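You operate a simulated robot arm through the tools that you are given. There is no shell and no other tool. Be economical: measure what you need, move in short steps, check, and stop when the job is done.

The job below is to be done with a simulated robot arm. You get a single attempt, and the scene is never put back.

TASK
Put the orange and purple buckle packets in the packing bench drawer.
Fine: shut and latch it again. Where these are worked on the way, their far stop is far enough and under half their travel is too little: packing bench drawer.

The check looks at the end state, three seconds after you hand in, the way a careful person would. Anything else that was tipped, shoved, dropped, spilled or broken makes it a failure.

THE ROBOT
A 6-joint arm with a two-finger gripper on a trunk, on a base that drives. Base frame: it is fixed to the floor where the robot stands at the start and does not move with it; the origin is under the middle of the robot, x ahead of it, y to its left, z up. Units: m, degrees, N and s.
With the tool pointing down near the work surface it reaches from about 0.1 to 0.56 m from the robot's upright axis, wherever it stands. Its first joint turns from -166.0 to 166.0 degrees. Places, roughly: blue drawer latch [0.4, 0, 0.8]; inside of the packing bench drawer [0.6, 0.2, 0.7]; packing bench drawer [0.6, 0.2, 0.7]. Payload 1.57 kg.
The TCP is the grasp point between the finger pads, 0.021 m short of the fingertips. In the tool frame z runs along the fingers and y along their closing line. The gripper opens to 0.07 m. The gripper's body begins 0.05 m behind the TCP.
Orientation is that of the tool frame in the base frame, as [roll, pitch, yaw] about the fixed x, y, z axes, in that order (R = Rz(yaw) Ry(pitch) Rx(roll)). With the fingers straight down and closing along the base's y, the tool's x points along the base's -x, its y along +y and its z along -z.

THE INTERFACE
- The arm moves only by the tool arm_command. Its argument "series" is a list of rows, each a list of 3 entries, a list of its own where there are three numbers: the opening in per cent of the stroke, from 0 (shut) to 100 (fully open), then the shift along the tool's x, y, z in m, then the turn, a rotation vector about the tool's x, y, z in degrees. In form: [[claw, [tx, ty, tz], [ax, ay, az]], ...]. A call has 1 to 8 rows; each row is the pose to reach, as a shift and turn from the pose commanded when the call began, along the tool's axes at that moment. A row lasts 0.2 s, in which the tool goes at most 0.05 m and 8.6 degrees; a call with a longer step from one row to the next is refused whole, and so is a gripper value outside its range. Where a pose cannot be reached the arm comes as near as it can. A force on the tool above 50 N (or 10 N above the force at the start of the call, whichever is more), or a blocked arm, ends the call early, and 0.2 s more pass. Each finger halts on what it meets, pressing with about 30 N; the grip force reading is that of the motor and also rises with nothing between the fingers. The clock runs only during rows and for 0.2 s after the last one: add rows that repeat a pose to give the fingers time. It gives the time, the measured TCP pose, the force on the tool (base axes), the opening and the grip force at its end, in the units of the frame above (readings bear some noise), with the torque about the TCP (base axes, N m) and any sound that the robot's microphone picked up, and new pictures: "views" is both (left out), scene, wrist or none.
- Cameras (640 x 400 px; columns grow to the right, rows downward): "scene" is now at [0.017, 0.148, 1.4866]; the picture's right is [-0.14, -0.99, 0.00], its down [-0.77, 0.11, -0.63] and it looks along [0.63, -0.09, -0.77] (base axes); focal length 214 px, centre (320, 200). "wrist" rides on the gripper at [0.079, 0.004, -0.081] in the tool frame; the picture's right is [-0.05, 1.00, 0.00], its down [-0.67, -0.04, -0.75] and it looks along [-0.74, -0.04, 0.67] (tool axes); focal length 256 px, centre (320, 200). There is no depth. A picture from a camera that has moved, and an enlarged one, comes with that camera's place and axes in the base frame and with its lens. The place of the scene camera against the robot may be out by one fixed shift of up to 0.012 m in any direction.
- steer(legs): drives the robot by 1 to 6 legs, each [ahead, left, turn to the left] in m, m and degrees, along the robot's own axes; the way and the turn of a leg run together, so that a leg with both is an arc; at most 1.5 m and 180 degrees a leg. The arm and the cameras ride along, it lands a little off, and it stops where it bumps. It gives what a move gives, and a new picture of the scene camera.
- turn_head(pan, tilt): turns the head with the scene camera to pan (to the left, within 155 degrees either way) and tilt (down, from -29 to 69), counted from straight ahead of the robot. It gives what a move gives, and a new picture of the scene camera.
- zoom(camera, box): a new picture of the part [left, top, right, bottom] of that camera's present view, enlarged. The clock stands still meanwhile.
- hand_in(): hands the job in; it is judged then, once.

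Work in short steps. Places have to be worked out from the pictures, the camera data and where the tool is seen: move nearer, look again, correct. Check each grasp and each placing, and mend what went wrong. You have 120 turns and 260 pictures in all, those below and enlarged ones among them. Open the gripper and draw the arm clear of the work before you hand the job in, unless the task says otherwise; then end with one line.

The tools are called after "Call:" as name(argument=value, ...) on one line, values as JSON. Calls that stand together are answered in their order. arm_command: Moves the arm, as the interface text tells. Its arguments: {"type":"object","properties":{"series":{"type":"array","items":{"type":"array"}},"views":{"type":"string","enum":["both","scene","wrist","none"]}},"required":["series"]} The other tools are called the same way: steer (legs) drives the base; turn_head (pan, tilt) turns the head that bears the scene camera; zoom (camera, box) takes an enlarged picture of a part of a camera's view; hand_in () hands the job in.

At the start:

```text
time_s: 0.0
tcp_pos: [0.4561, -0.1357, 0.9987]
tcp_rot: [-180.0, -0.1, 180.0]
wrist_force: [-0.9, -0.2, 1.0]
moment: [0.03, 0.03, 0.01]
finger_gap: 0.07
grasp_force: 0.0
robot x, y, heading: [0.0002, 0.001, 0.0]
head pan, tilt: [-8.1, 50.5]
```

scene: 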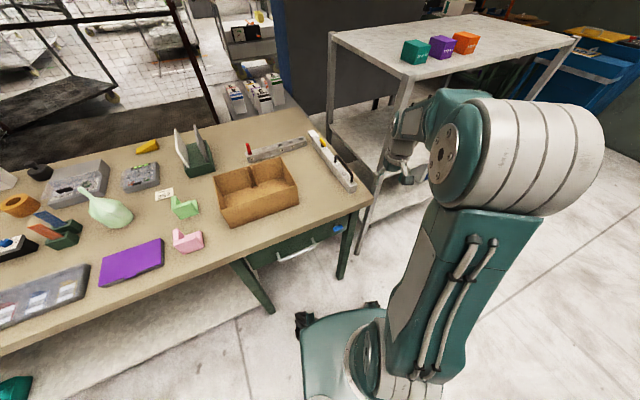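
wrist: 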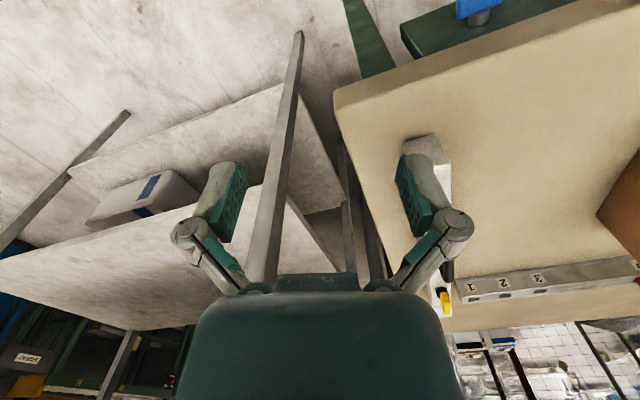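

The packets (green, purple, orange) appear on the shelf, and the drawer with a blue latch is under the bench edge. I'll zoom in on both.

Call:
zoom(camera="scene", box=[220, 180, 400, 300])

Call:
zoom(camera="scene", box=[320, 10, 580, 170])

```text
3.33 times, centred on (310, 240) of scene
camera zoom: at [0.017, 0.148, 1.4866], right [-0.14, -0.99, 0.0], down [-0.77, 0.11, -0.63], along [0.63, -0.09, -0.77], focal length 715 px, centre (353, 67)
```

zoom: 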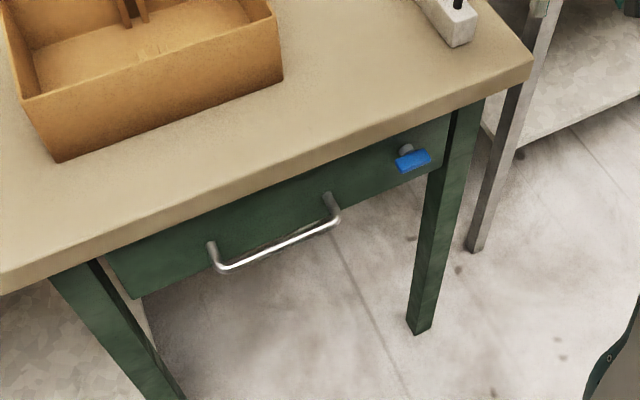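

```text
2.46 times, centred on (450, 90) of scene
camera zoom: at [0.017, 0.148, 1.4866], right [-0.14, -0.99, 0.0], down [-0.77, 0.11, -0.63], along [0.63, -0.09, -0.77], focal length 528 px, centre (0, 471)
```

zoom: 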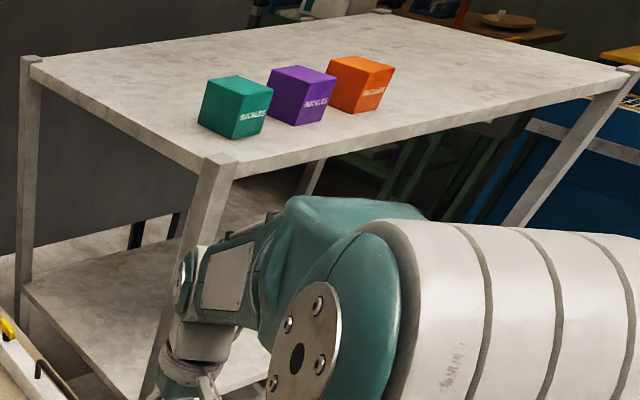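

I place the shelf top at z≈1.24 m, the bench top at ≈0.85 m, and both turned about 17° left. The packets sit on the shelf near (0.75, -0.35). I'll back off a little and square up to the bench.

Call:
steer(legs=[[-0.12, 0, 0], [0, 0, 17]])

Call:
turn_head(pan=0, tilt=50)

```text
time_s: 2.2
tcp_pos: [0.3562, 0.0004, 0.9991]
tcp_rot: [-180.0, -0.1, -163.4]
wrist_force: [0.1, -0.4, -0.2]
moment: [0.01, 0.0, 0.05]
finger_gap: 0.0699
grasp_force: 0.1
robot x, y, heading: [-0.1218, 0.0028, 16.6]
head pan, tilt: [-8.1, 50.5]
camera scene: at [-0.1428, 0.1467, 1.4867], right [0.15, -0.99, 0.0], down [-0.76, -0.12, -0.63], along [0.63, 0.09, -0.77], focal length 214 px, centre (320, 200)
```

scene: 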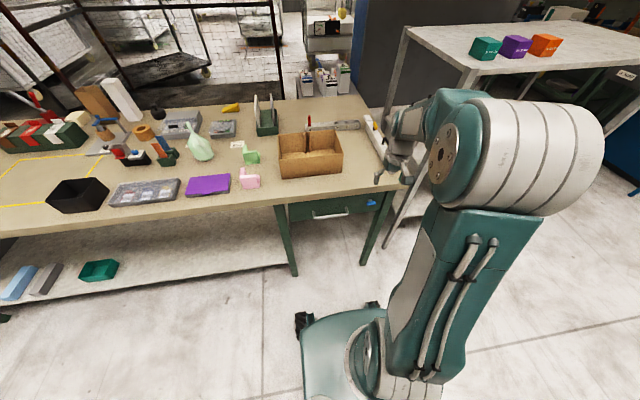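

```text
time_s: 2.9
tcp_pos: [0.3576, 0.0009, 0.9978]
tcp_rot: [180.0, 0.0, -163.3]
wrist_force: [-0.2, -0.1, 0.2]
moment: [0.01, 0.01, -0.01]
finger_gap: 0.0701
grasp_force: 0.0
robot x, y, heading: [-0.1167, 0.0025, 16.9]
head pan, tilt: [0.0, 50.0]
camera scene: at [-0.1448, 0.1576, 1.4873], right [0.29, -0.96, 0.0], down [-0.73, -0.22, -0.64], along [0.61, 0.18, -0.77], focal length 214 px, centre (320, 200)
```

scene: 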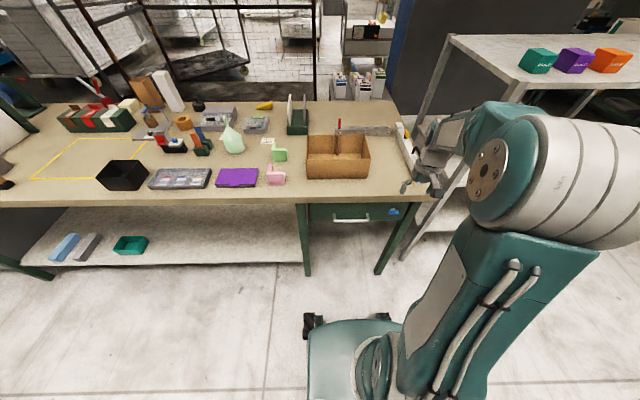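

Now a closer look at the drawer and latch, squared on.

Call:
zoom(camera="scene", box=[290, 180, 430, 270])

Call:
zoom(camera="wrist", box=[0, 0, 640, 400])

```text
4.44 times, centred on (360, 225) of scene
camera zoom: at [-0.1448, 0.1576, 1.4873], right [0.29, -0.96, 0.0], down [-0.73, -0.22, -0.64], along [0.61, 0.18, -0.77], focal length 953 px, centre (142, 89)
```

zoom: 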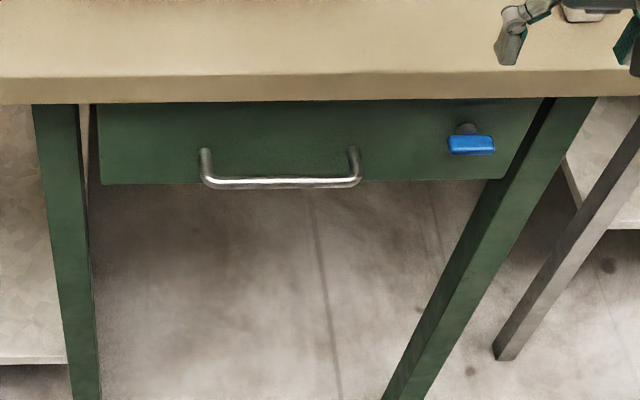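

```text
1.00 times, centred on (320, 200) of wrist (not enlarged: the box is as wide or as high as the picture)
camera zoom: at [0.2792, -0.0181, 1.079], right [-0.24, 0.97, 0.0], down [0.65, 0.16, 0.74], along [0.72, 0.18, -0.67], focal length 256 px, centre (320, 200)
```

zoom: 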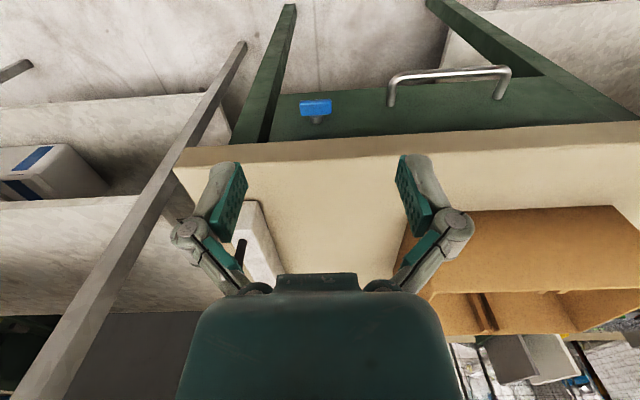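

Triangulation gives the latch bar at about (0.43, 0.015, 0.789) and the handle from (0.39, 0.106) to (0.345, 0.240), z≈0.75. That makes the bench yaw ≈18.5°. I'll pitch the tool to horizontal, facing the drawer front, in air clear of the bench.

Call:
arm_command(series=[[100, [0.01, 0, 0], [0, -8.2, 0]], [100, [0.02, 0, 0], [0, -16.4, 0]], [100, [0.03, 0, 0], [0, -24.6, 0]], [100, [0.04, 0, 0], [0, -32.8, 0]], [100, [0.05, 0, 0], [0, -41, 0]], [100, [0.05, 0, 0], [0, -45, 0]]], views="wrist")

```text
time_s: 4.3
tcp_pos: [0.309, -0.0139, 0.9992]
tcp_rot: [-179.9, 44.9, -163.4]
wrist_force: [1.4, -1.0, 0.5]
moment: [-0.01, 0.02, 0.04]
finger_gap: 0.0698
grasp_force: 0.0
robot x, y, heading: [-0.1186, 0.0013, 16.6]
head pan, tilt: [0.0, 50.0]
camera wrist: at [0.1978, -0.043, 0.9998], right [-0.25, 0.97, 0.04], down [-0.04, -0.05, 1.0], along [0.97, 0.25, 0.05], focal length 256 px, centre (320, 200)
```

wrist: 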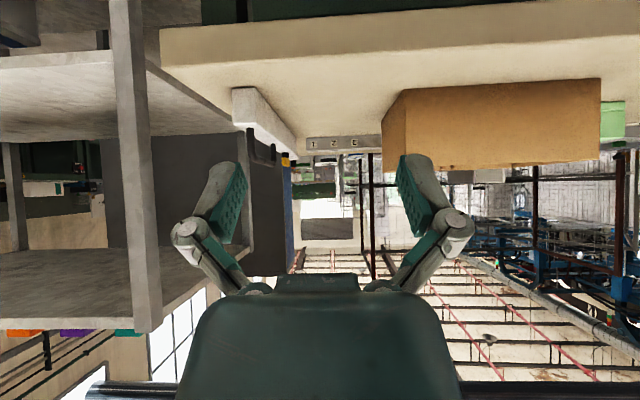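

Tool at 45° now, with the camera looking level. I'll lower it 0.19 m in front of the drawer to look at the latch face-on.

Call:
arm_command(series=[[100, [0.034, 0, 0.034], [0, 0, 0]], [100, [0.068, 0, 0.068], [0, 0, 0]], [100, [0.102, 0, 0.102], [0, 0, 0]], [100, [0.135, 0, 0.135], [0, 0, 0]], [100, [0.135, 0, 0.135], [0, 0, 0]]])

```text
time_s: 5.5
tcp_pos: [0.3212, -0.0192, 0.823]
tcp_rot: [179.3, 44.7, -163.7]
wrist_force: [0.7, 0.4, -0.1]
moment: [0.0, 0.01, 0.02]
finger_gap: 0.0699
grasp_force: 0.1
out of reach, approached as far as the arm can: row 4, 5
robot x, y, heading: [-0.1208, -0.0005, 16.8]
head pan, tilt: [0.0, 50.0]
camera scene: at [-0.1448, 0.1572, 1.4874], right [0.29, -0.96, 0.0], down [-0.73, -0.22, -0.64], along [0.61, 0.18, -0.77], focal length 214 px, centre (320, 200)
camera wrist: at [0.2097, -0.0489, 0.8234], right [-0.25, 0.97, 0.05], down [-0.04, -0.06, 1.0], along [0.97, 0.25, 0.05], focal length 256 px, centre (320, 200)
```

scene: 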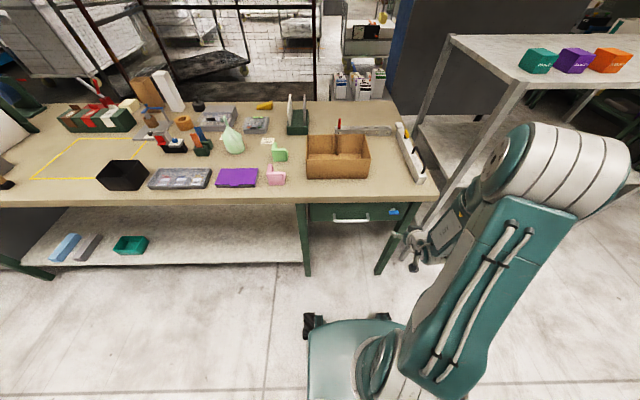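
wrist: 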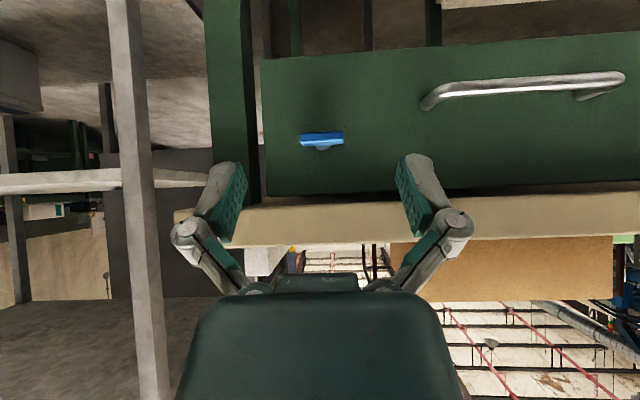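

The latch is clearly visible; I'll zoom in on it.

Call:
zoom(camera="wrist", box=[260, 90, 388, 170])

```text
5.00 times, centred on (324, 130) of wrist
camera zoom: at [0.2097, -0.0489, 0.8234], right [-0.25, 0.97, 0.05], down [-0.04, -0.06, 1.0], along [0.97, 0.25, 0.05], focal length 1280 px, centre (300, 550)
```

zoom: 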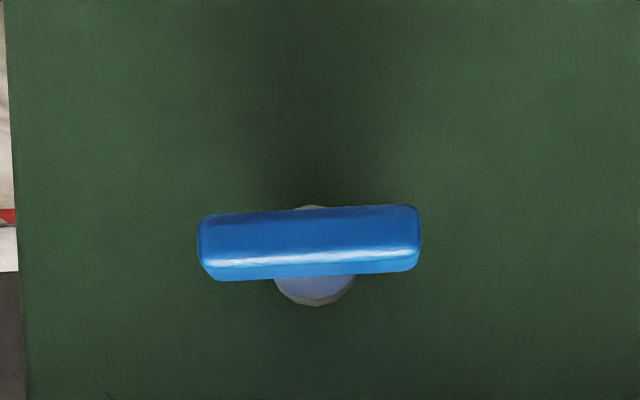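

The latch is a T-handle on a round shaft, bar level, about 38 × 12 mm, so it should turn about the drawer's normal. The arm is too folded here, so I'll back off 0.14 m, shift right a bit and square up exactly.

Call:
steer(legs=[[-0.14, 0, 0], [0, -0.08, 1.7]])

```text
time_s: 7.5
tcp_pos: [0.2018, -0.1044, 0.8236]
tcp_rot: [-179.8, 44.7, -160.9]
wrist_force: [-0.2, 1.6, -0.3]
moment: [-0.07, -0.01, -0.09]
finger_gap: 0.0701
grasp_force: 0.0
robot x, y, heading: [-0.2329, -0.1053, 18.7]
head pan, tilt: [0.0, 50.0]
camera scene: at [-0.2729, 0.0687, 1.4846], right [0.32, -0.95, 0.02], down [-0.72, -0.26, -0.64], along [0.61, 0.19, -0.77], focal length 214 px, centre (320, 200)
```

scene: 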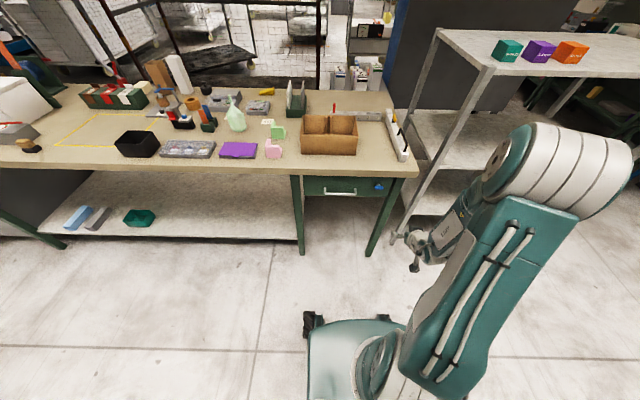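

Now I'll pitch the remaining 45° while moving forward 0.10 m, left 0.04 m and down 0.035 m to line up with the latch.

Call:
arm_command(series=[[100, [-0.008, 0.007, 0.016], [0, -7.6, 0]], [100, [-0.016, 0.014, 0.032], [0, -15.2, 0]], [100, [-0.024, 0.021, 0.048], [0, -22.8, 0]], [100, [-0.032, 0.028, 0.064], [0, -30.4, 0]], [100, [-0.04, 0.035, 0.08], [0, -38, 0]], [100, [-0.046, 0.04, 0.0955], [0, -45.2, 0]], [100, [-0.046, 0.04, 0.0955], [0, -45.2, 0]]])

```text
time_s: 9.1
tcp_pos: [0.3406, -0.0379, 0.8063]
tcp_rot: [93.7, 82.7, 113.2]
wrist_force: [-0.3, -1.0, 0.8]
moment: [0.0, 0.02, 0.07]
finger_gap: 0.0701
grasp_force: 0.2
out of reach, approached as far as the arm can: row 1, 2, 3, 4, 5, 6, 7
robot x, y, heading: [-0.2358, -0.1117, 18.7]
head pan, tilt: [0.0, 50.0]
camera scene: at [-0.2641, 0.0444, 1.4874], right [0.32, -0.95, 0.0], down [-0.73, -0.25, -0.64], along [0.61, 0.21, -0.77], focal length 214 px, centre (320, 200)
camera wrist: at [0.2571, -0.0516, 0.7287], right [-0.33, 0.93, 0.18], down [-0.66, -0.36, 0.66], along [0.68, 0.1, 0.73], focal length 256 px, centre (320, 200)
```

scene: 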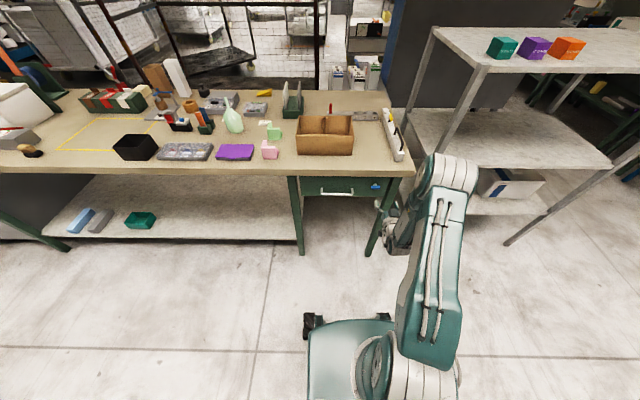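
wrist: 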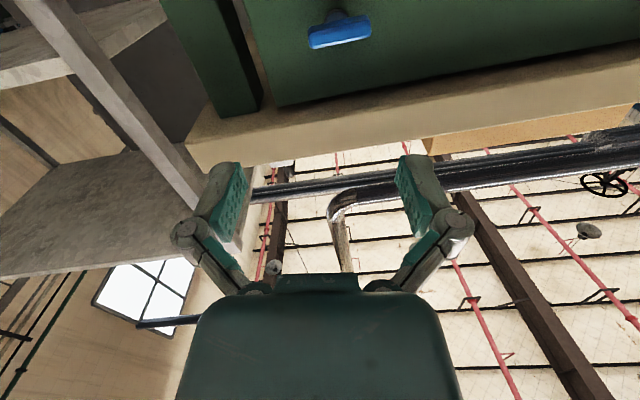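

The tool is level along the drawer normal, with a roll error of about 10°. I'll creep 0.05 m forward and see whether the arm settles properly.

Call:
arm_command(series=[[100, [0, 0, 0.025], [0, 0, 0]], [100, [0, 0, 0.04], [0, 0, 0]], [100, [0, 0, 0.04], [0, 0, 0]]])

```text
time_s: 9.9
tcp_pos: [0.3768, -0.0265, 0.8059]
tcp_rot: [94.8, 82.7, 114.2]
wrist_force: [-0.5, -0.5, 0.2]
moment: [0.02, -0.01, 0.02]
finger_gap: 0.0701
grasp_force: 0.0
robot x, y, heading: [-0.2301, -0.1114, 18.6]
head pan, tilt: [0.0, 50.0]
camera scene: at [-0.2638, 0.0441, 1.4875], right [0.32, -0.95, 0.0], down [-0.73, -0.24, -0.64], along [0.61, 0.21, -0.77], focal length 214 px, centre (320, 200)
camera wrist: at [0.2933, -0.0399, 0.7284], right [-0.33, 0.93, 0.18], down [-0.66, -0.36, 0.66], along [0.68, 0.1, 0.73], focal length 256 px, centre (320, 200)
```

scene: 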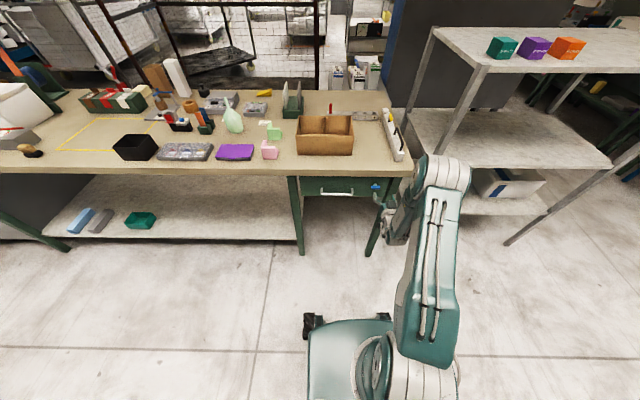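
wrist: 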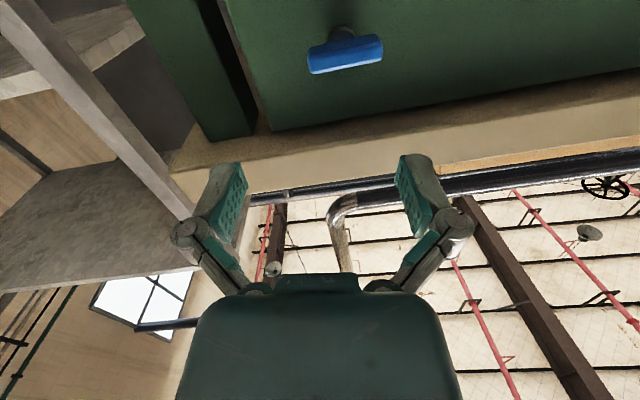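

Three views agree on the bar centre: z≈0.778, 0.062 m ahead of the TCP, 0.021 m left and 0.028 m down. I'll level the roll and align before advancing.

Call:
arm_command(series=[[100, [0.015, 0.008, 0.0], [0, 0, -5]], [100, [0.031, 0.0157, 0.0], [0, 0, -10.3]], [100, [0.031, 0.0157, 0.0], [0, 0, -10.3]]], views="wrist")

```text
time_s: 10.7
tcp_pos: [0.3787, -0.0216, 0.8028]
tcp_rot: [96.9, 84.4, 116.4]
wrist_force: [-0.6, -0.3, 0.4]
moment: [0.0, 0.0, 0.03]
finger_gap: 0.07
grasp_force: 0.0
out of reach, approached as far as the arm can: row 1, 2, 3
robot x, y, heading: [-0.2316, -0.1126, 18.9]
head pan, tilt: [0.0, 50.0]
camera wrist: at [0.2967, -0.0383, 0.7244], right [-0.33, 0.93, 0.15], down [-0.66, -0.34, 0.67], along [0.67, 0.12, 0.73], focal length 256 px, centre (320, 200)
```

wrist: 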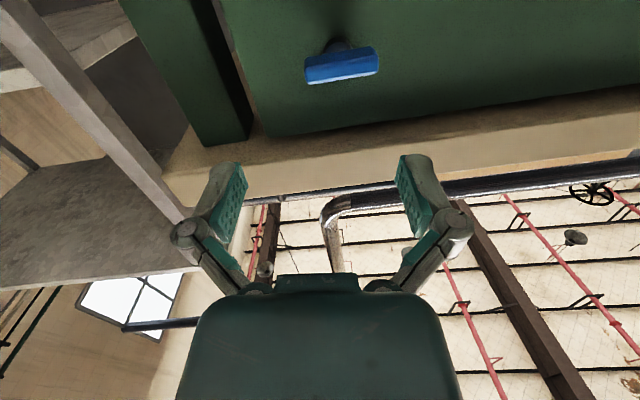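

The wrist seems to be at a limit because the forearm is too steep. I'll drive back 0.08 m so the arm stretches flatter.

Call:
steer(legs=[[-0.08, 0, 0]])

Call:
arm_command(series=[[100, [0.01, 0.008, 0.04], [0, 0, -4]], [100, [0.02, 0.015, 0.08], [0, 0, -8]], [100, [0.028, 0.015, 0.09], [0, 0, -8.5]], [100, [0.028, 0.015, 0.09], [0, 0, -8.5]]])

```text
time_s: 11.8
tcp_pos: [0.3034, -0.0488, 0.8034]
tcp_rot: [96.8, 84.4, 116.3]
wrist_force: [0.2, -0.8, 0.1]
moment: [0.01, -0.03, 0.0]
finger_gap: 0.0701
grasp_force: 0.1
robot x, y, heading: [-0.3069, -0.1373, 18.5]
head pan, tilt: [0.0, 50.0]
camera scene: at [-0.3394, 0.0206, 1.4874], right [0.32, -0.95, 0.0], down [-0.73, -0.24, -0.64], along [0.61, 0.2, -0.77], focal length 214 px, centre (320, 200)
```

scene: 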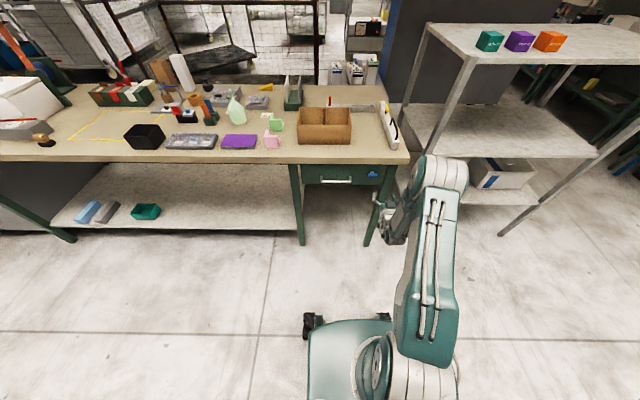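

```text
time_s: 12.8
tcp_pos: [0.4069, -0.0134, 0.7857]
tcp_rot: [121.0, 88.1, 141.5]
wrist_force: [0.3, -1.0, 0.5]
moment: [0.0, -0.02, -0.06]
finger_gap: 0.0698
grasp_force: 0.0
out of reach, approached as far as the arm can: row 1, 2, 3, 4
robot x, y, heading: [-0.3087, -0.1385, 18.7]
head pan, tilt: [0.0, 50.0]
camera scene: at [-0.3391, 0.0208, 1.4873], right [0.32, -0.95, 0.0], down [-0.73, -0.24, -0.64], along [0.61, 0.2, -0.77], focal length 214 px, centre (320, 200)
camera wrist: at [0.3266, -0.0361, 0.7071], right [-0.35, 0.93, 0.08], down [-0.67, -0.31, 0.68], along [0.66, 0.18, 0.73], focal length 256 px, centre (320, 200)
```

scene: 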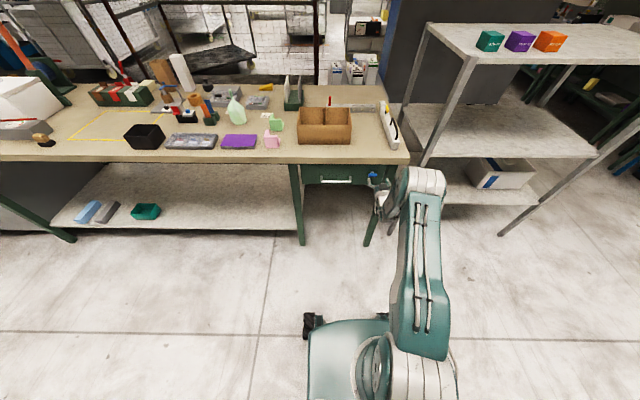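
wrist: 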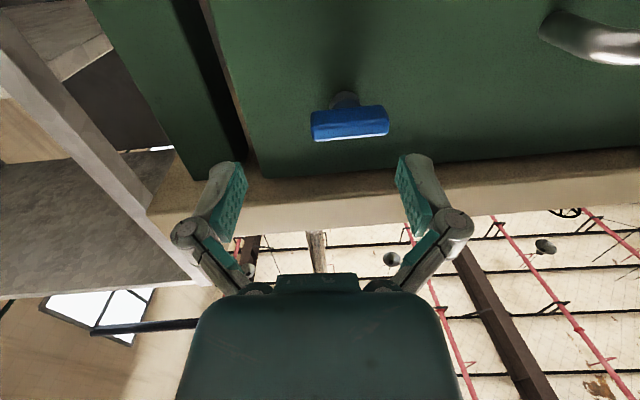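

Nearly there: the remaining offset is ~16 mm left, 10 mm down and 28 mm forward. I'll align, then advance.

Call:
arm_command(series=[[100, [0.006, 0.008, 0.0], [0, 0, -2.5]], [100, [0.011, 0.0155, 0.0], [0, 0, -4.6]], [100, [0.011, 0.0155, 0.01], [0, 0, -4.6]], [100, [0.011, 0.0155, 0.01], [0, 0, -4.6]]], views="wrist")

```text
time_s: 13.8
tcp_pos: [0.4208, -0.0066, 0.7839]
tcp_rot: [134.4, 88.5, 155.2]
wrist_force: [0.1, -0.5, -0.5]
moment: [-0.02, -0.02, -0.02]
finger_gap: 0.07
grasp_force: 0.0
out of reach, approached as far as the arm can: row 1, 2, 3, 4
robot x, y, heading: [-0.3096, -0.1385, 18.8]
head pan, tilt: [0.0, 50.0]
camera wrist: at [0.3404, -0.03, 0.7047], right [-0.35, 0.93, 0.07], down [-0.67, -0.3, 0.68], along [0.66, 0.19, 0.73], focal length 256 px, centre (320, 200)
```

wrist: 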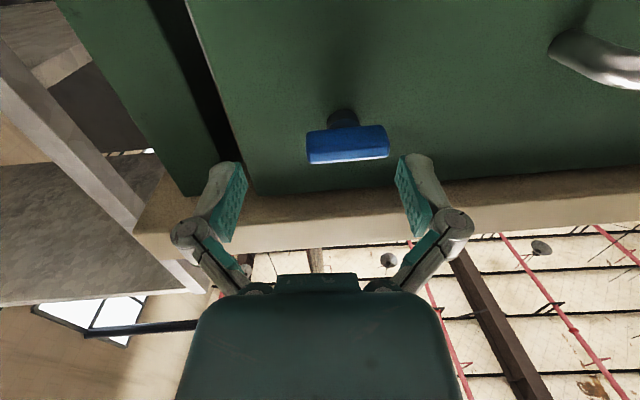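

Still 12 mm left, ~7 mm down and ~15 mm forward to go, and the reach limit binds again. I'll back up another 0.05 m and re-extend.

Call:
steer(legs=[[-0.05, 0, 0]])

Call:
arm_command(series=[[100, [0.004, 0.006, 0.025], [0, 0, -2]], [100, [0.008, 0.012, 0.05], [0, 0, -4.0]], [100, [0.008, 0.012, 0.05], [0, 0, -4.0]]], views="wrist")

```text
time_s: 14.7
tcp_pos: [0.3754, -0.0209, 0.7832]
tcp_rot: [134.3, 88.5, 155.1]
wrist_force: [-0.2, 0.0, -0.5]
moment: [0.0, 0.04, -0.03]
finger_gap: 0.07
grasp_force: 0.1
robot x, y, heading: [-0.3567, -0.1539, 18.7]
head pan, tilt: [0.0, 50.0]
camera scene: at [-0.3846, 0.0053, 1.4874], right [0.32, -0.95, 0.0], down [-0.73, -0.24, -0.64], along [0.61, 0.2, -0.77], focal length 214 px, centre (320, 200)
```

scene: 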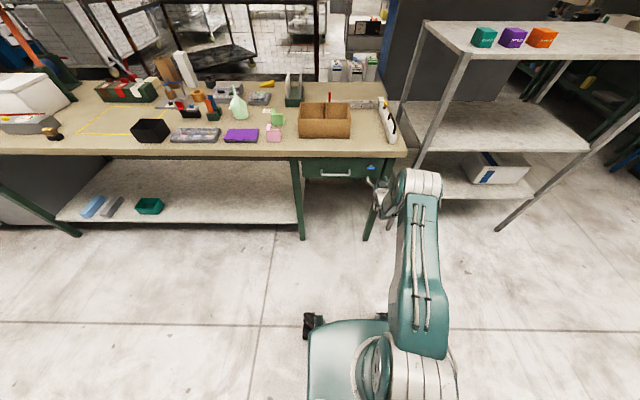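

```text
time_s: 15.5
tcp_pos: [0.4276, 0.004, 0.7782]
tcp_rot: [-128.7, 88.3, -107.6]
wrist_force: [-0.6, -0.2, 0.3]
moment: [-0.02, 0.0, -0.03]
finger_gap: 0.0701
grasp_force: 0.0
out of reach, approached as far as the arm can: row 1, 2, 3
robot x, y, heading: [-0.3533, -0.1518, 18.4]
head pan, tilt: [0.0, 50.0]
camera wrist: at [0.35, -0.0238, 0.6993], right [-0.36, 0.93, 0.03], down [-0.68, -0.28, 0.68], along [0.64, 0.22, 0.73], focal length 256 px, centre (320, 200)
```

wrist: 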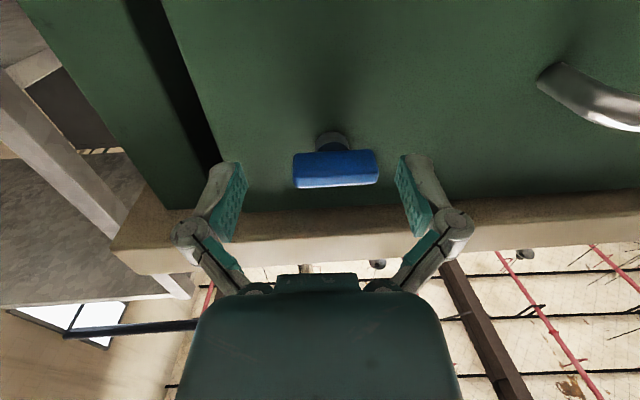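

Height matches (0.778). 7 mm left and ~8 mm forward remain, then I'll close on the bar's ends.

Call:
arm_command(series=[[100, [0, 0.006, 0.004], [0, 0, -1]], [100, [0, 0.006, 0.008], [0, 0, -1.5]], [60, [0, 0.006, 0.008], [0, 0, -1.5]], [45, [0, 0.006, 0.008], [0, 0, -1.5]], [40, [0, 0.006, 0.008], [0, 0, -1.5]]], views="wrist")

```text
time_s: 16.7
tcp_pos: [0.45, 0.0084, 0.7773]
tcp_rot: [-114.4, 87.6, -93.6]
wrist_force: [-34.8, -29.8, 11.6]
moment: [-0.23, -0.41, -1.8]
finger_gap: 0.0701
grasp_force: 29.7
out of reach, approached as far as the arm can: row 1, 2, 3, 4, 5
robot x, y, heading: [-0.3555, -0.1506, 18.5]
head pan, tilt: [0.0, 50.0]
camera wrist: at [0.3713, -0.0198, 0.6993], right [-0.35, 0.93, 0.02], down [-0.68, -0.27, 0.68], along [0.64, 0.23, 0.73], focal length 256 px, centre (320, 200)
```

wrist: 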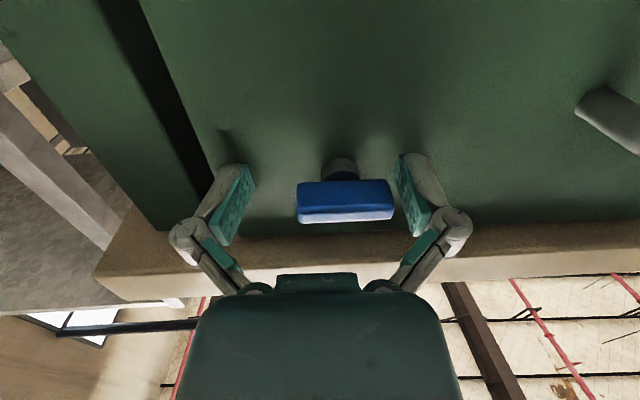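

I overshot and the fingertips touched the drawer face. I'll back off 18 mm and shift left 10 mm, with no roll change.

Call:
arm_command(series=[[100, [0, 0, -0.018], [0, 0, 0]], [100, [0, 0.01, -0.018], [0, 0, 0]], [100, [0, 0.01, -0.018], [0, 0, 0]]], views="wrist")

```text
time_s: 17.5
tcp_pos: [0.448, 0.011, 0.7779]
tcp_rot: [-119.5, 87.6, -98.6]
wrist_force: [-27.9, -21.7, 0.3]
moment: [0.12, -0.18, -1.48]
finger_gap: 0.0704
grasp_force: 0.1
out of reach, approached as far as the arm can: row 1, 2, 3
robot x, y, heading: [-0.3513, -0.1513, 18.3]
head pan, tilt: [0.0, 50.0]
camera wrist: at [0.3697, -0.0177, 0.6995], right [-0.36, 0.93, 0.02], down [-0.68, -0.27, 0.68], along [0.64, 0.23, 0.73], focal length 256 px, centre (320, 200)
```

wrist: 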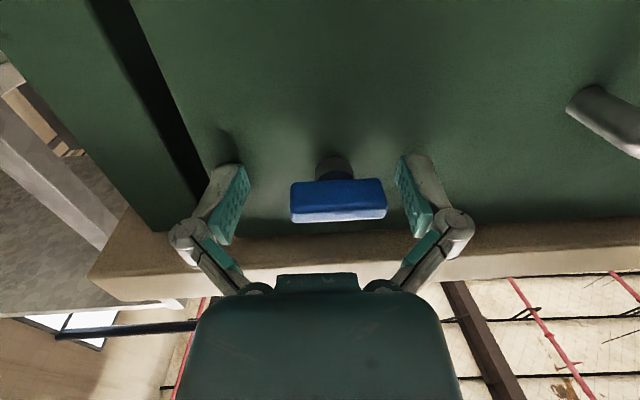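

Still pressing on the face, so I'll withdraw another 30 mm.

Call:
arm_command(series=[[100, [0, 0, -0.03], [0, 0, 0]], [100, [0, 0.0, -0.03], [0, 0, 0]]], views="wrist")

```text
time_s: 18.1
tcp_pos: [0.4381, 0.0051, 0.7841]
tcp_rot: [-117.3, 88.0, -96.3]
wrist_force: [0.7, -0.4, -0.7]
moment: [0.03, -0.02, 0.01]
finger_gap: 0.07
grasp_force: 0.1
out of reach, approached as far as the arm can: row 1, 2
robot x, y, heading: [-0.3534, -0.149, 18.7]
head pan, tilt: [0.0, 50.0]
camera wrist: at [0.36, -0.0222, 0.7053], right [-0.36, 0.93, 0.02], down [-0.68, -0.28, 0.68], along [0.64, 0.23, 0.73], focal length 256 px, centre (320, 200)
```

wrist: 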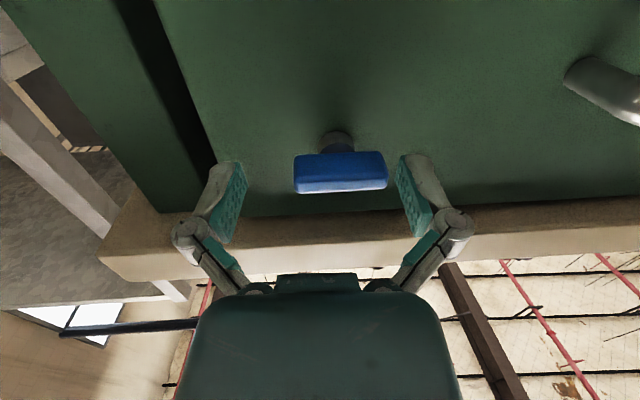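

Free of contact again. I'll hold with zero shift to learn whether the arm is still converging on its commanded pose.

Call:
arm_command(series=[[100, [0, 0, 0], [0, 0, 0]], [100, [0, 0, 0], [0, 0, 0]], [100, [0, 0, 0], [0, 0, 0]], [100, [0, 0, 0], [0, 0, 0]]], views="none")

```text
time_s: 19.1
tcp_pos: [0.438, 0.0034, 0.7832]
tcp_rot: [-121.0, 88.0, -100.3]
wrist_force: [1.0, -0.5, 0.5]
moment: [0.02, -0.03, -0.01]
finger_gap: 0.07
grasp_force: 0.0
robot x, y, heading: [-0.3548, -0.1516, 18.8]
head pan, tilt: [0.0, 50.0]
```

Stable and reachable here. Now a small correction: 12 mm left, 6 mm down, 4 mm back.

Call:
arm_command(series=[[100, [0.003, 0.006, -0.003], [0, 0, 0]], [100, [0.006, 0.012, -0.004], [0, 0, 0]], [100, [0.006, 0.012, -0.004], [0, 0, 0]], [100, [0.006, 0.012, -0.004], [0, 0, 0]]], views="wrist")

```text
time_s: 20.1
tcp_pos: [0.4477, 0.0116, 0.7757]
tcp_rot: [-116.2, 87.7, -95.2]
wrist_force: [-0.2, 0.2, 0.3]
moment: [-0.02, -0.01, -0.02]
finger_gap: 0.0699
grasp_force: 0.1
out of reach, approached as far as the arm can: row 1, 2, 3, 4
robot x, y, heading: [-0.3519, -0.1523, 18.4]
head pan, tilt: [0.0, 50.0]
camera wrist: at [0.3684, -0.0175, 0.6974], right [-0.36, 0.93, 0.02], down [-0.68, -0.27, 0.68], along [0.64, 0.23, 0.73], focal length 256 px, centre (320, 200)
```

wrist: 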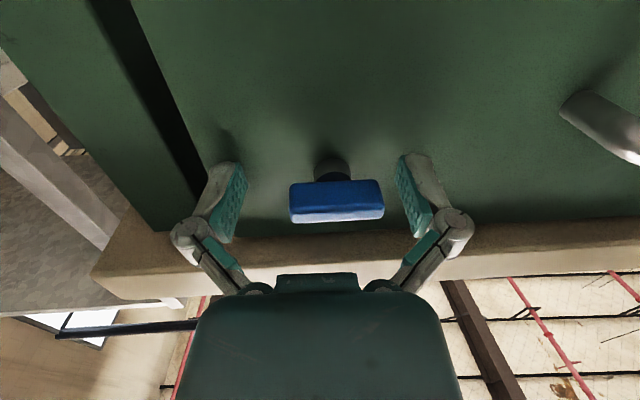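

Lowering pushes the tool forward, an arm limit. Height is right now, so I'll use the base to shift 15 mm back and 8 mm left.

Call:
steer(legs=[[-0.015, 0.008, 0]])

Call:
arm_command(series=[[70, [0, 0, 0], [0, 0, 0]], [55, [0, 0, 0], [0, 0, 0]], [48, [0, 0, 0], [0, 0, 0]], [48, [0, 0, 0], [0, 0, 0]]], views="wrist")

```text
time_s: 20.9
tcp_pos: [0.4304, 0.0094, 0.776]
tcp_rot: [-117.8, 87.7, -96.6]
wrist_force: [0.8, -1.1, -0.7]
moment: [0.0, -0.04, 0.04]
finger_gap: 0.0699
grasp_force: 0.0
robot x, y, heading: [-0.3707, -0.1513, 18.3]
head pan, tilt: [0.0, 50.0]
camera scene: at [-0.3999, 0.0053, 1.4876], right [0.32, -0.95, 0.0], down [-0.73, -0.24, -0.64], along [0.61, 0.2, -0.77], focal length 214 px, centre (320, 200)
```

scene: 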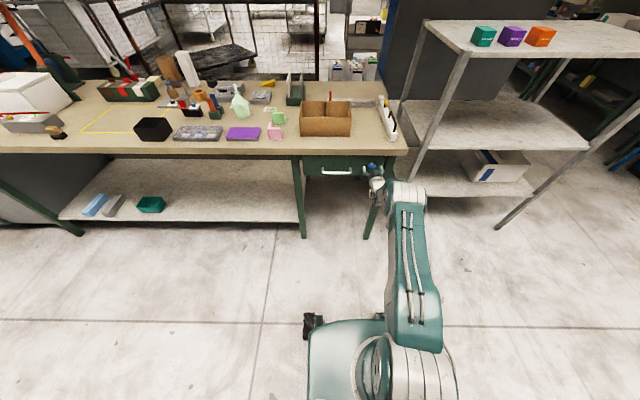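

```text
time_s: 21.9
tcp_pos: [0.4301, 0.0124, 0.7763]
tcp_rot: [-115.0, 87.7, -94.0]
wrist_force: [-5.4, 2.1, 2.4]
moment: [0.06, 0.27, -0.44]
finger_gap: 0.0407
grasp_force: 32.0
robot x, y, heading: [-0.369, -0.1495, 18.4]
head pan, tilt: [0.0, 50.0]
camera wrist: at [0.3517, -0.0171, 0.6982], right [-0.36, 0.93, 0.02], down [-0.68, -0.27, 0.68], along [0.64, 0.23, 0.73], focal length 256 px, centre (320, 200)
```

wrist: 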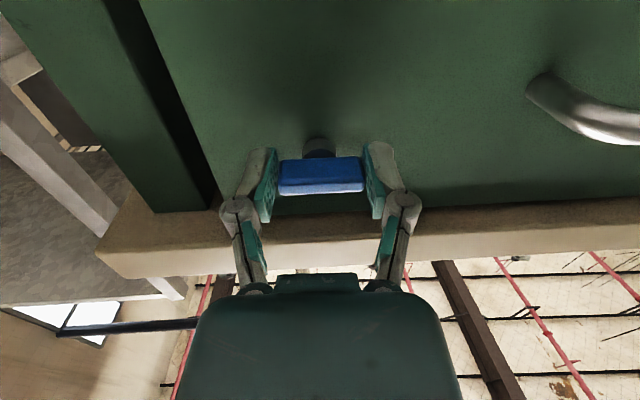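

The bar is gripped by its ends (gap 0.041). I'll try turning clockwise 24° and watch the torque.

Call:
arm_command(series=[[40, [0, 0, 0], [0, 0, 8]], [40, [0, 0, 0], [0, 0, 16]], [40, [0, 0, 0], [0, 0, 24]], [40, [0, 0, 0], [0, 0, 24]]], views="wrist")

```text
time_s: 22.9
tcp_pos: [0.4297, 0.0138, 0.7763]
tcp_rot: [92.8, 68.1, 113.5]
wrist_force: [-6.9, 11.4, -0.1]
moment: [0.14, -0.52, -0.68]
finger_gap: 0.0401
grasp_force: 32.5
robot x, y, heading: [-0.3692, -0.1502, 18.5]
head pan, tilt: [0.0, 50.0]
camera wrist: at [0.3398, 0.0142, 0.7057], right [-0.32, 0.85, 0.42], down [-0.58, -0.53, 0.62], along [0.75, -0.05, 0.66], focal length 256 px, centre (320, 200)
```

wrist: 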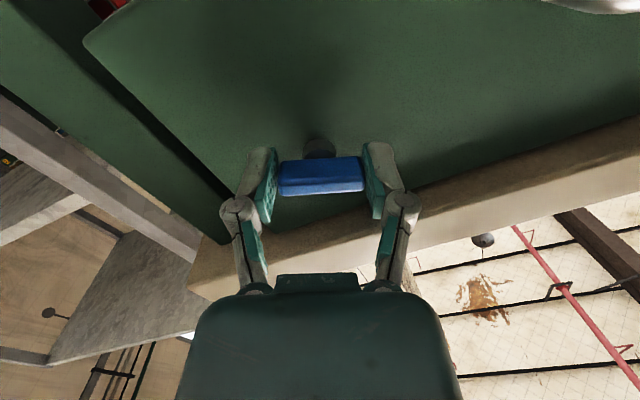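

The bar turns freely with the tool. Continuing clockwise toward 80–90°.

Call:
arm_command(series=[[40, [0, 0, 0], [0, 0, 8]], [40, [0, 0, 0], [0, 0, 16]], [40, [0, 0, 0], [0, 0, 24]], [40, [0, 0, 0], [0, 0, 32]], [40, [0, 0, 0], [0, 0, 40]], [40, [0, 0, 0], [0, 0, 48]], [40, [0, 0, 0], [0, 0, 56]], [40, [0, 0, 0], [0, 0, 64]]], views="wrist")

```text
time_s: 24.6
tcp_pos: [0.4297, 0.0124, 0.7798]
tcp_rot: [90.8, 4.1, 111.2]
wrist_force: [-5.4, 20.1, 15.0]
moment: [0.09, -0.23, 0.67]
finger_gap: 0.0399
grasp_force: 31.9
robot x, y, heading: [-0.3715, -0.1463, 18.6]
head pan, tilt: [0.0, 50.0]
camera wrist: at [0.3248, 0.057, 0.7791], right [0.01, 0.02, 1.0], down [-0.46, -0.89, 0.02], along [0.89, -0.46, 0.0], focal length 256 px, centre (320, 200)
```

wrist: 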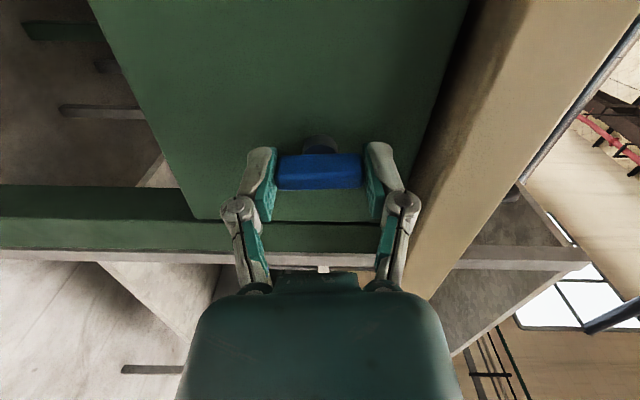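

Turned ~88° freely, with no sound reported. I'll test by pulling gently on the latch bar itself.

Call:
arm_command(series=[[40, [0, 0, 0], [0, 0, 3]], [40, [0, 0, -0.01], [0, 0, 3]], [40, [0, 0, -0.02], [0, 0, 3]], [40, [0, 0, -0.03], [0, 0, 3]]])

```text
time_s: 25.6
tcp_pos: [0.4035, 0.0009, 0.7801]
tcp_rot: [90.7, 1.1, 111.1]
wrist_force: [-5.1, 19.6, 24.2]
moment: [0.16, -0.34, 0.44]
finger_gap: 0.04
grasp_force: 32.1
robot x, y, heading: [-0.3669, -0.1484, 18.4]
head pan, tilt: [0.0, 50.0]
camera scene: at [-0.4044, 0.0107, 1.487], right [0.32, -0.95, 0.0], down [-0.73, -0.25, -0.64], along [0.61, 0.2, -0.77], focal length 214 px, centre (320, 200)
camera wrist: at [0.2967, 0.0453, 0.783], right [0.02, -0.03, 1.0], down [-0.46, -0.89, -0.01], along [0.89, -0.45, -0.03], focal length 256 px, centre (320, 200)
```

scene: 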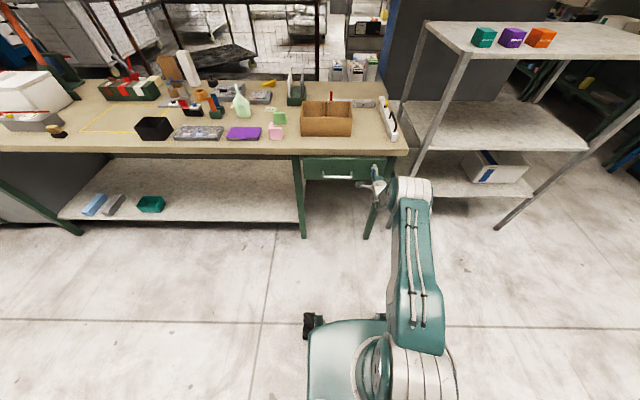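
wrist: 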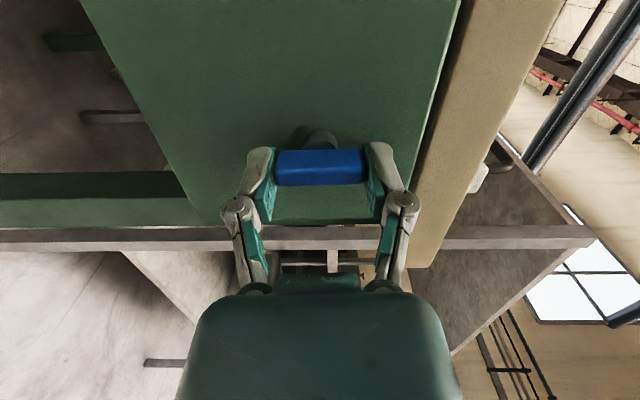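

The drawer slid out ~28 mm with the latch bar in the grip: it's unlatched. I'll keep pulling along the drawer axis.

Call:
arm_command(series=[[40, [0, 0, -0.02], [0, 0, 0]], [40, [0, 0, -0.04], [0, 0, 0]], [40, [0, 0, -0.06], [0, 0, 0]], [40, [0, 0, -0.08], [0, 0, 0]], [40, [0, 0, -0.1], [0, 0, 0]], [40, [0, 0, -0.12], [0, 0, 0]]])

```text
time_s: 27.1
tcp_pos: [0.2888, -0.044, 0.7802]
tcp_rot: [91.1, 1.2, 111.1]
wrist_force: [-5.5, 19.1, 17.1]
moment: [0.13, -0.15, 0.31]
finger_gap: 0.0401
grasp_force: 32.0
robot x, y, heading: [-0.3711, -0.1503, 18.4]
head pan, tilt: [0.0, 50.0]
camera scene: at [-0.4037, 0.0104, 1.487], right [0.32, -0.95, 0.0], down [-0.73, -0.24, -0.64], along [0.61, 0.2, -0.77], focal length 214 px, centre (320, 200)
camera wrist: at [0.184, 0.0014, 0.7837], right [0.03, -0.02, 1.0], down [-0.46, -0.89, -0.01], along [0.89, -0.46, -0.04], focal length 256 px, centre (320, 200)
```

scene: 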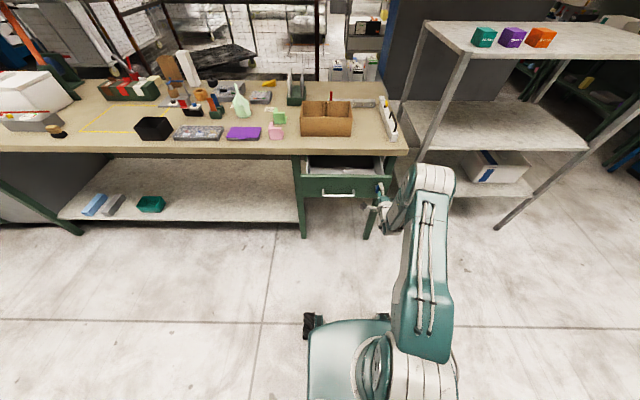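
wrist: 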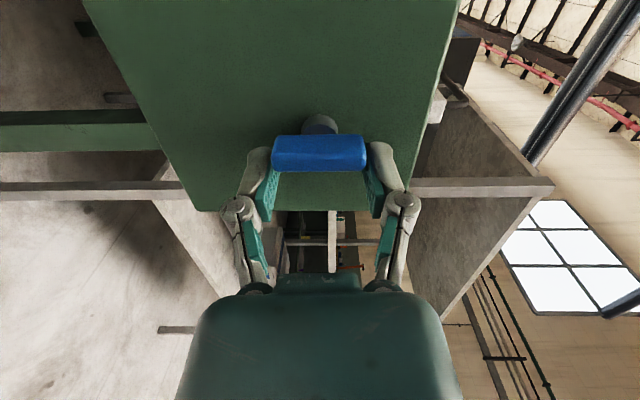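

Open about 0.15 m. I'll continue pulling to the far stop.

Call:
arm_command(series=[[40, [0, 0, -0.02], [0, 0, 0]], [40, [0, 0, -0.04], [0, 0, 0]], [40, [0, 0, -0.06], [0, 0, 0]], [40, [0, 0, -0.08], [0, 0, 0]], [40, [0, 0, -0.1], [0, 0, 0]], [40, [0, 0, -0.12], [0, 0, 0]]])

```text
time_s: 28.4
tcp_pos: [0.1773, -0.084, 0.7811]
tcp_rot: [91.1, 1.1, 110.9]
wrist_force: [-0.6, -0.8, -0.8]
moment: [0.0, -0.03, -0.02]
finger_gap: 0.028
grasp_force: 0.0
robot x, y, heading: [-0.3675, -0.1518, 18.6]
head pan, tilt: [0.0, 50.0]
camera scene: at [-0.4018, 0.0084, 1.4873], right [0.32, -0.95, 0.0], down [-0.73, -0.24, -0.64], along [0.61, 0.2, -0.77], focal length 214 px, centre (320, 200)
camera wrist: at [0.0716, -0.0389, 0.7845], right [0.03, -0.02, 1.0], down [-0.46, -0.89, -0.01], along [0.89, -0.46, -0.04], focal length 256 px, centre (320, 200)
```

scene: 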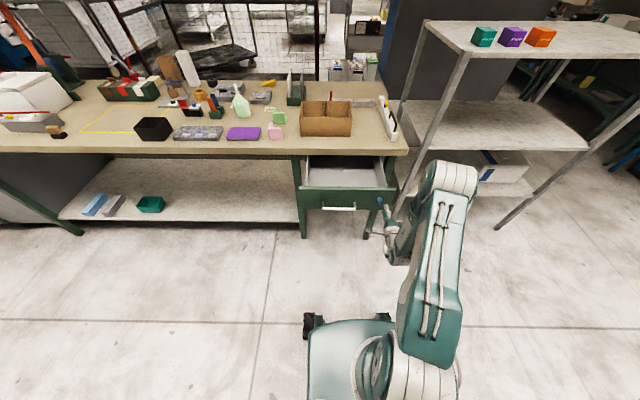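
wrist: 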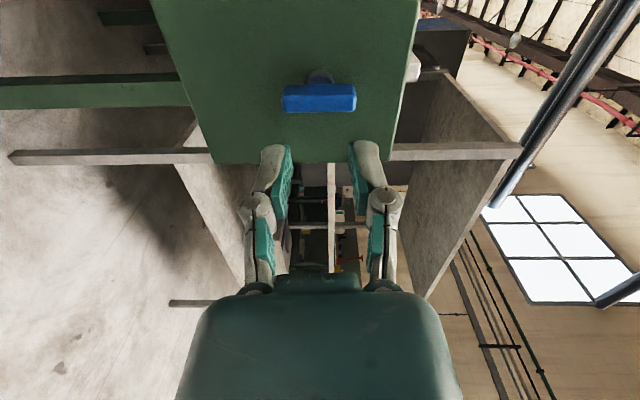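

The grip slipped off, perhaps at the drawer's stop. I'll look at how far it is out.

Call:
zoom(camera="scene", box=[280, 130, 424, 220])

```text
4.44 times, centred on (352, 175) of scene
camera zoom: at [-0.4018, 0.0084, 1.4873], right [0.32, -0.95, 0.0], down [-0.73, -0.24, -0.64], along [0.61, 0.2, -0.77], focal length 953 px, centre (178, 311)
```

zoom: 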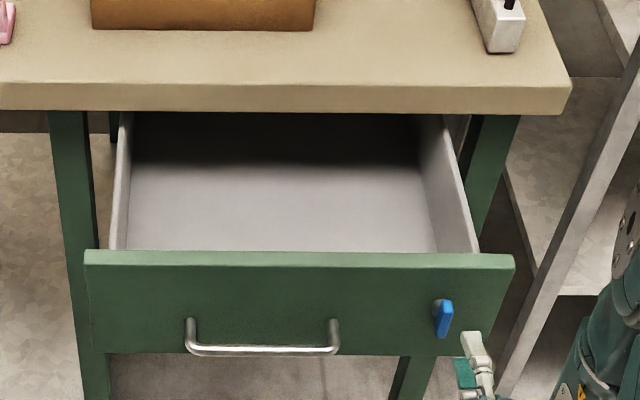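

The drawer is out ~0.2 m with the latch bar vertical. I'll move to the handle (d≈0.19, z≈0.747) with the jaws vertical and pull to make sure it's at its stop.

Call:
arm_command(series=[[60, [0, 0, -0.03], [0, 0, 0]], [100, [0.04, -0.008, -0.04], [0, -1, 0]], [100, [0.085, -0.017, -0.04], [0, -2.4, 0]], [100, [0.13, -0.026, -0.04], [0, -2.4, 0]], [100, [0.175, -0.034, -0.04], [0, -2.4, 0]], [100, [0.18, -0.034, -0.04], [0, -2.4, 0]]])

```text
time_s: 29.9
tcp_pos: [0.0984, -0.064, 0.7538]
tcp_rot: [91.1, 1.2, 108.9]
wrist_force: [0.2, -0.4, 0.6]
moment: [0.01, 0.01, 0.04]
finger_gap: 0.0701
grasp_force: 0.0
out of reach, approached as far as the arm can: row 3, 4, 5, 6
robot x, y, heading: [-0.3727, -0.1482, 18.5]
head pan, tilt: [0.0, 50.0]
camera scene: at [-0.4016, 0.0074, 1.4873], right [0.32, -0.95, 0.0], down [-0.73, -0.24, -0.64], along [0.61, 0.2, -0.77], focal length 214 px, centre (320, 200)
camera wrist: at [-0.005, -0.0156, 0.7574], right [0.03, -0.03, 1.0], down [-0.49, -0.87, -0.01], along [0.87, -0.49, -0.04], focal length 256 px, centre (320, 200)
```

scene: 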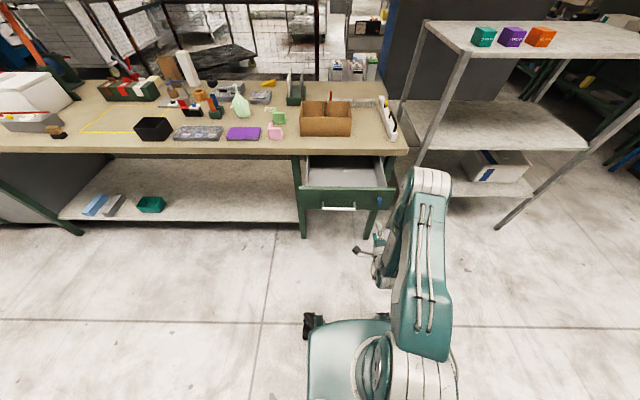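
wrist: 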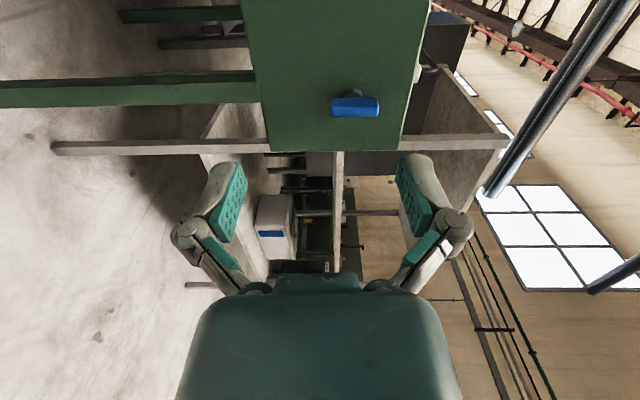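

I'll use the base to shift left 0.14 m so the tool faces the handle.

Call:
steer(legs=[[0, 0.139, 0]])

Call:
zoom(camera="wrist", box=[0, 0, 640, 400])

```text
time_s: 31.2
tcp_pos: [0.0561, 0.063, 0.7551]
tcp_rot: [91.0, 1.0, 108.8]
wrist_force: [-0.4, -0.7, 1.4]
moment: [0.02, 0.03, -0.02]
finger_gap: 0.0701
grasp_force: 0.2
robot x, y, heading: [-0.4156, -0.0226, 18.1]
head pan, tilt: [0.0, 50.0]
camera scene: at [-0.4422, 0.1308, 1.4881], right [0.31, -0.95, 0.0], down [-0.73, -0.24, -0.64], along [0.61, 0.2, -0.77], focal length 214 px, centre (320, 200)
```

scene: 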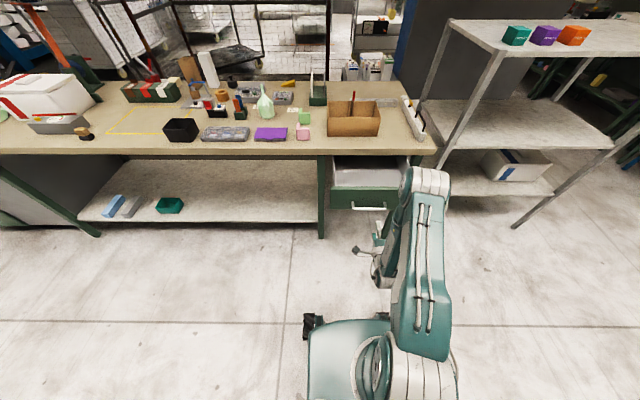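

```text
1.00 times, centred on (320, 200) of wrist (not enlarged: the box is as wide or as high as the picture)
camera zoom: at [-0.0473, 0.1119, 0.7575], right [0.03, -0.03, 1.0], down [-0.49, -0.87, -0.01], along [0.87, -0.49, -0.04], focal length 256 px, centre (320, 200)
```

zoom: 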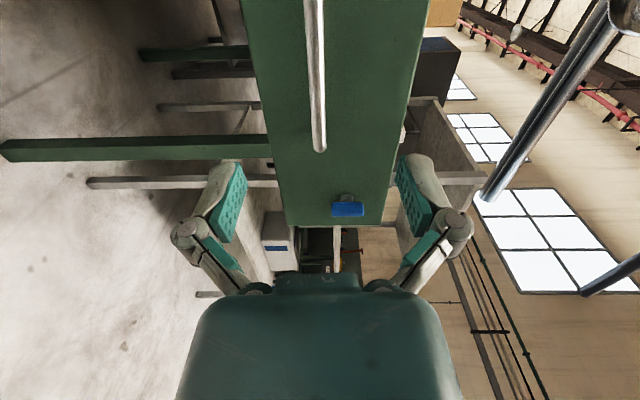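

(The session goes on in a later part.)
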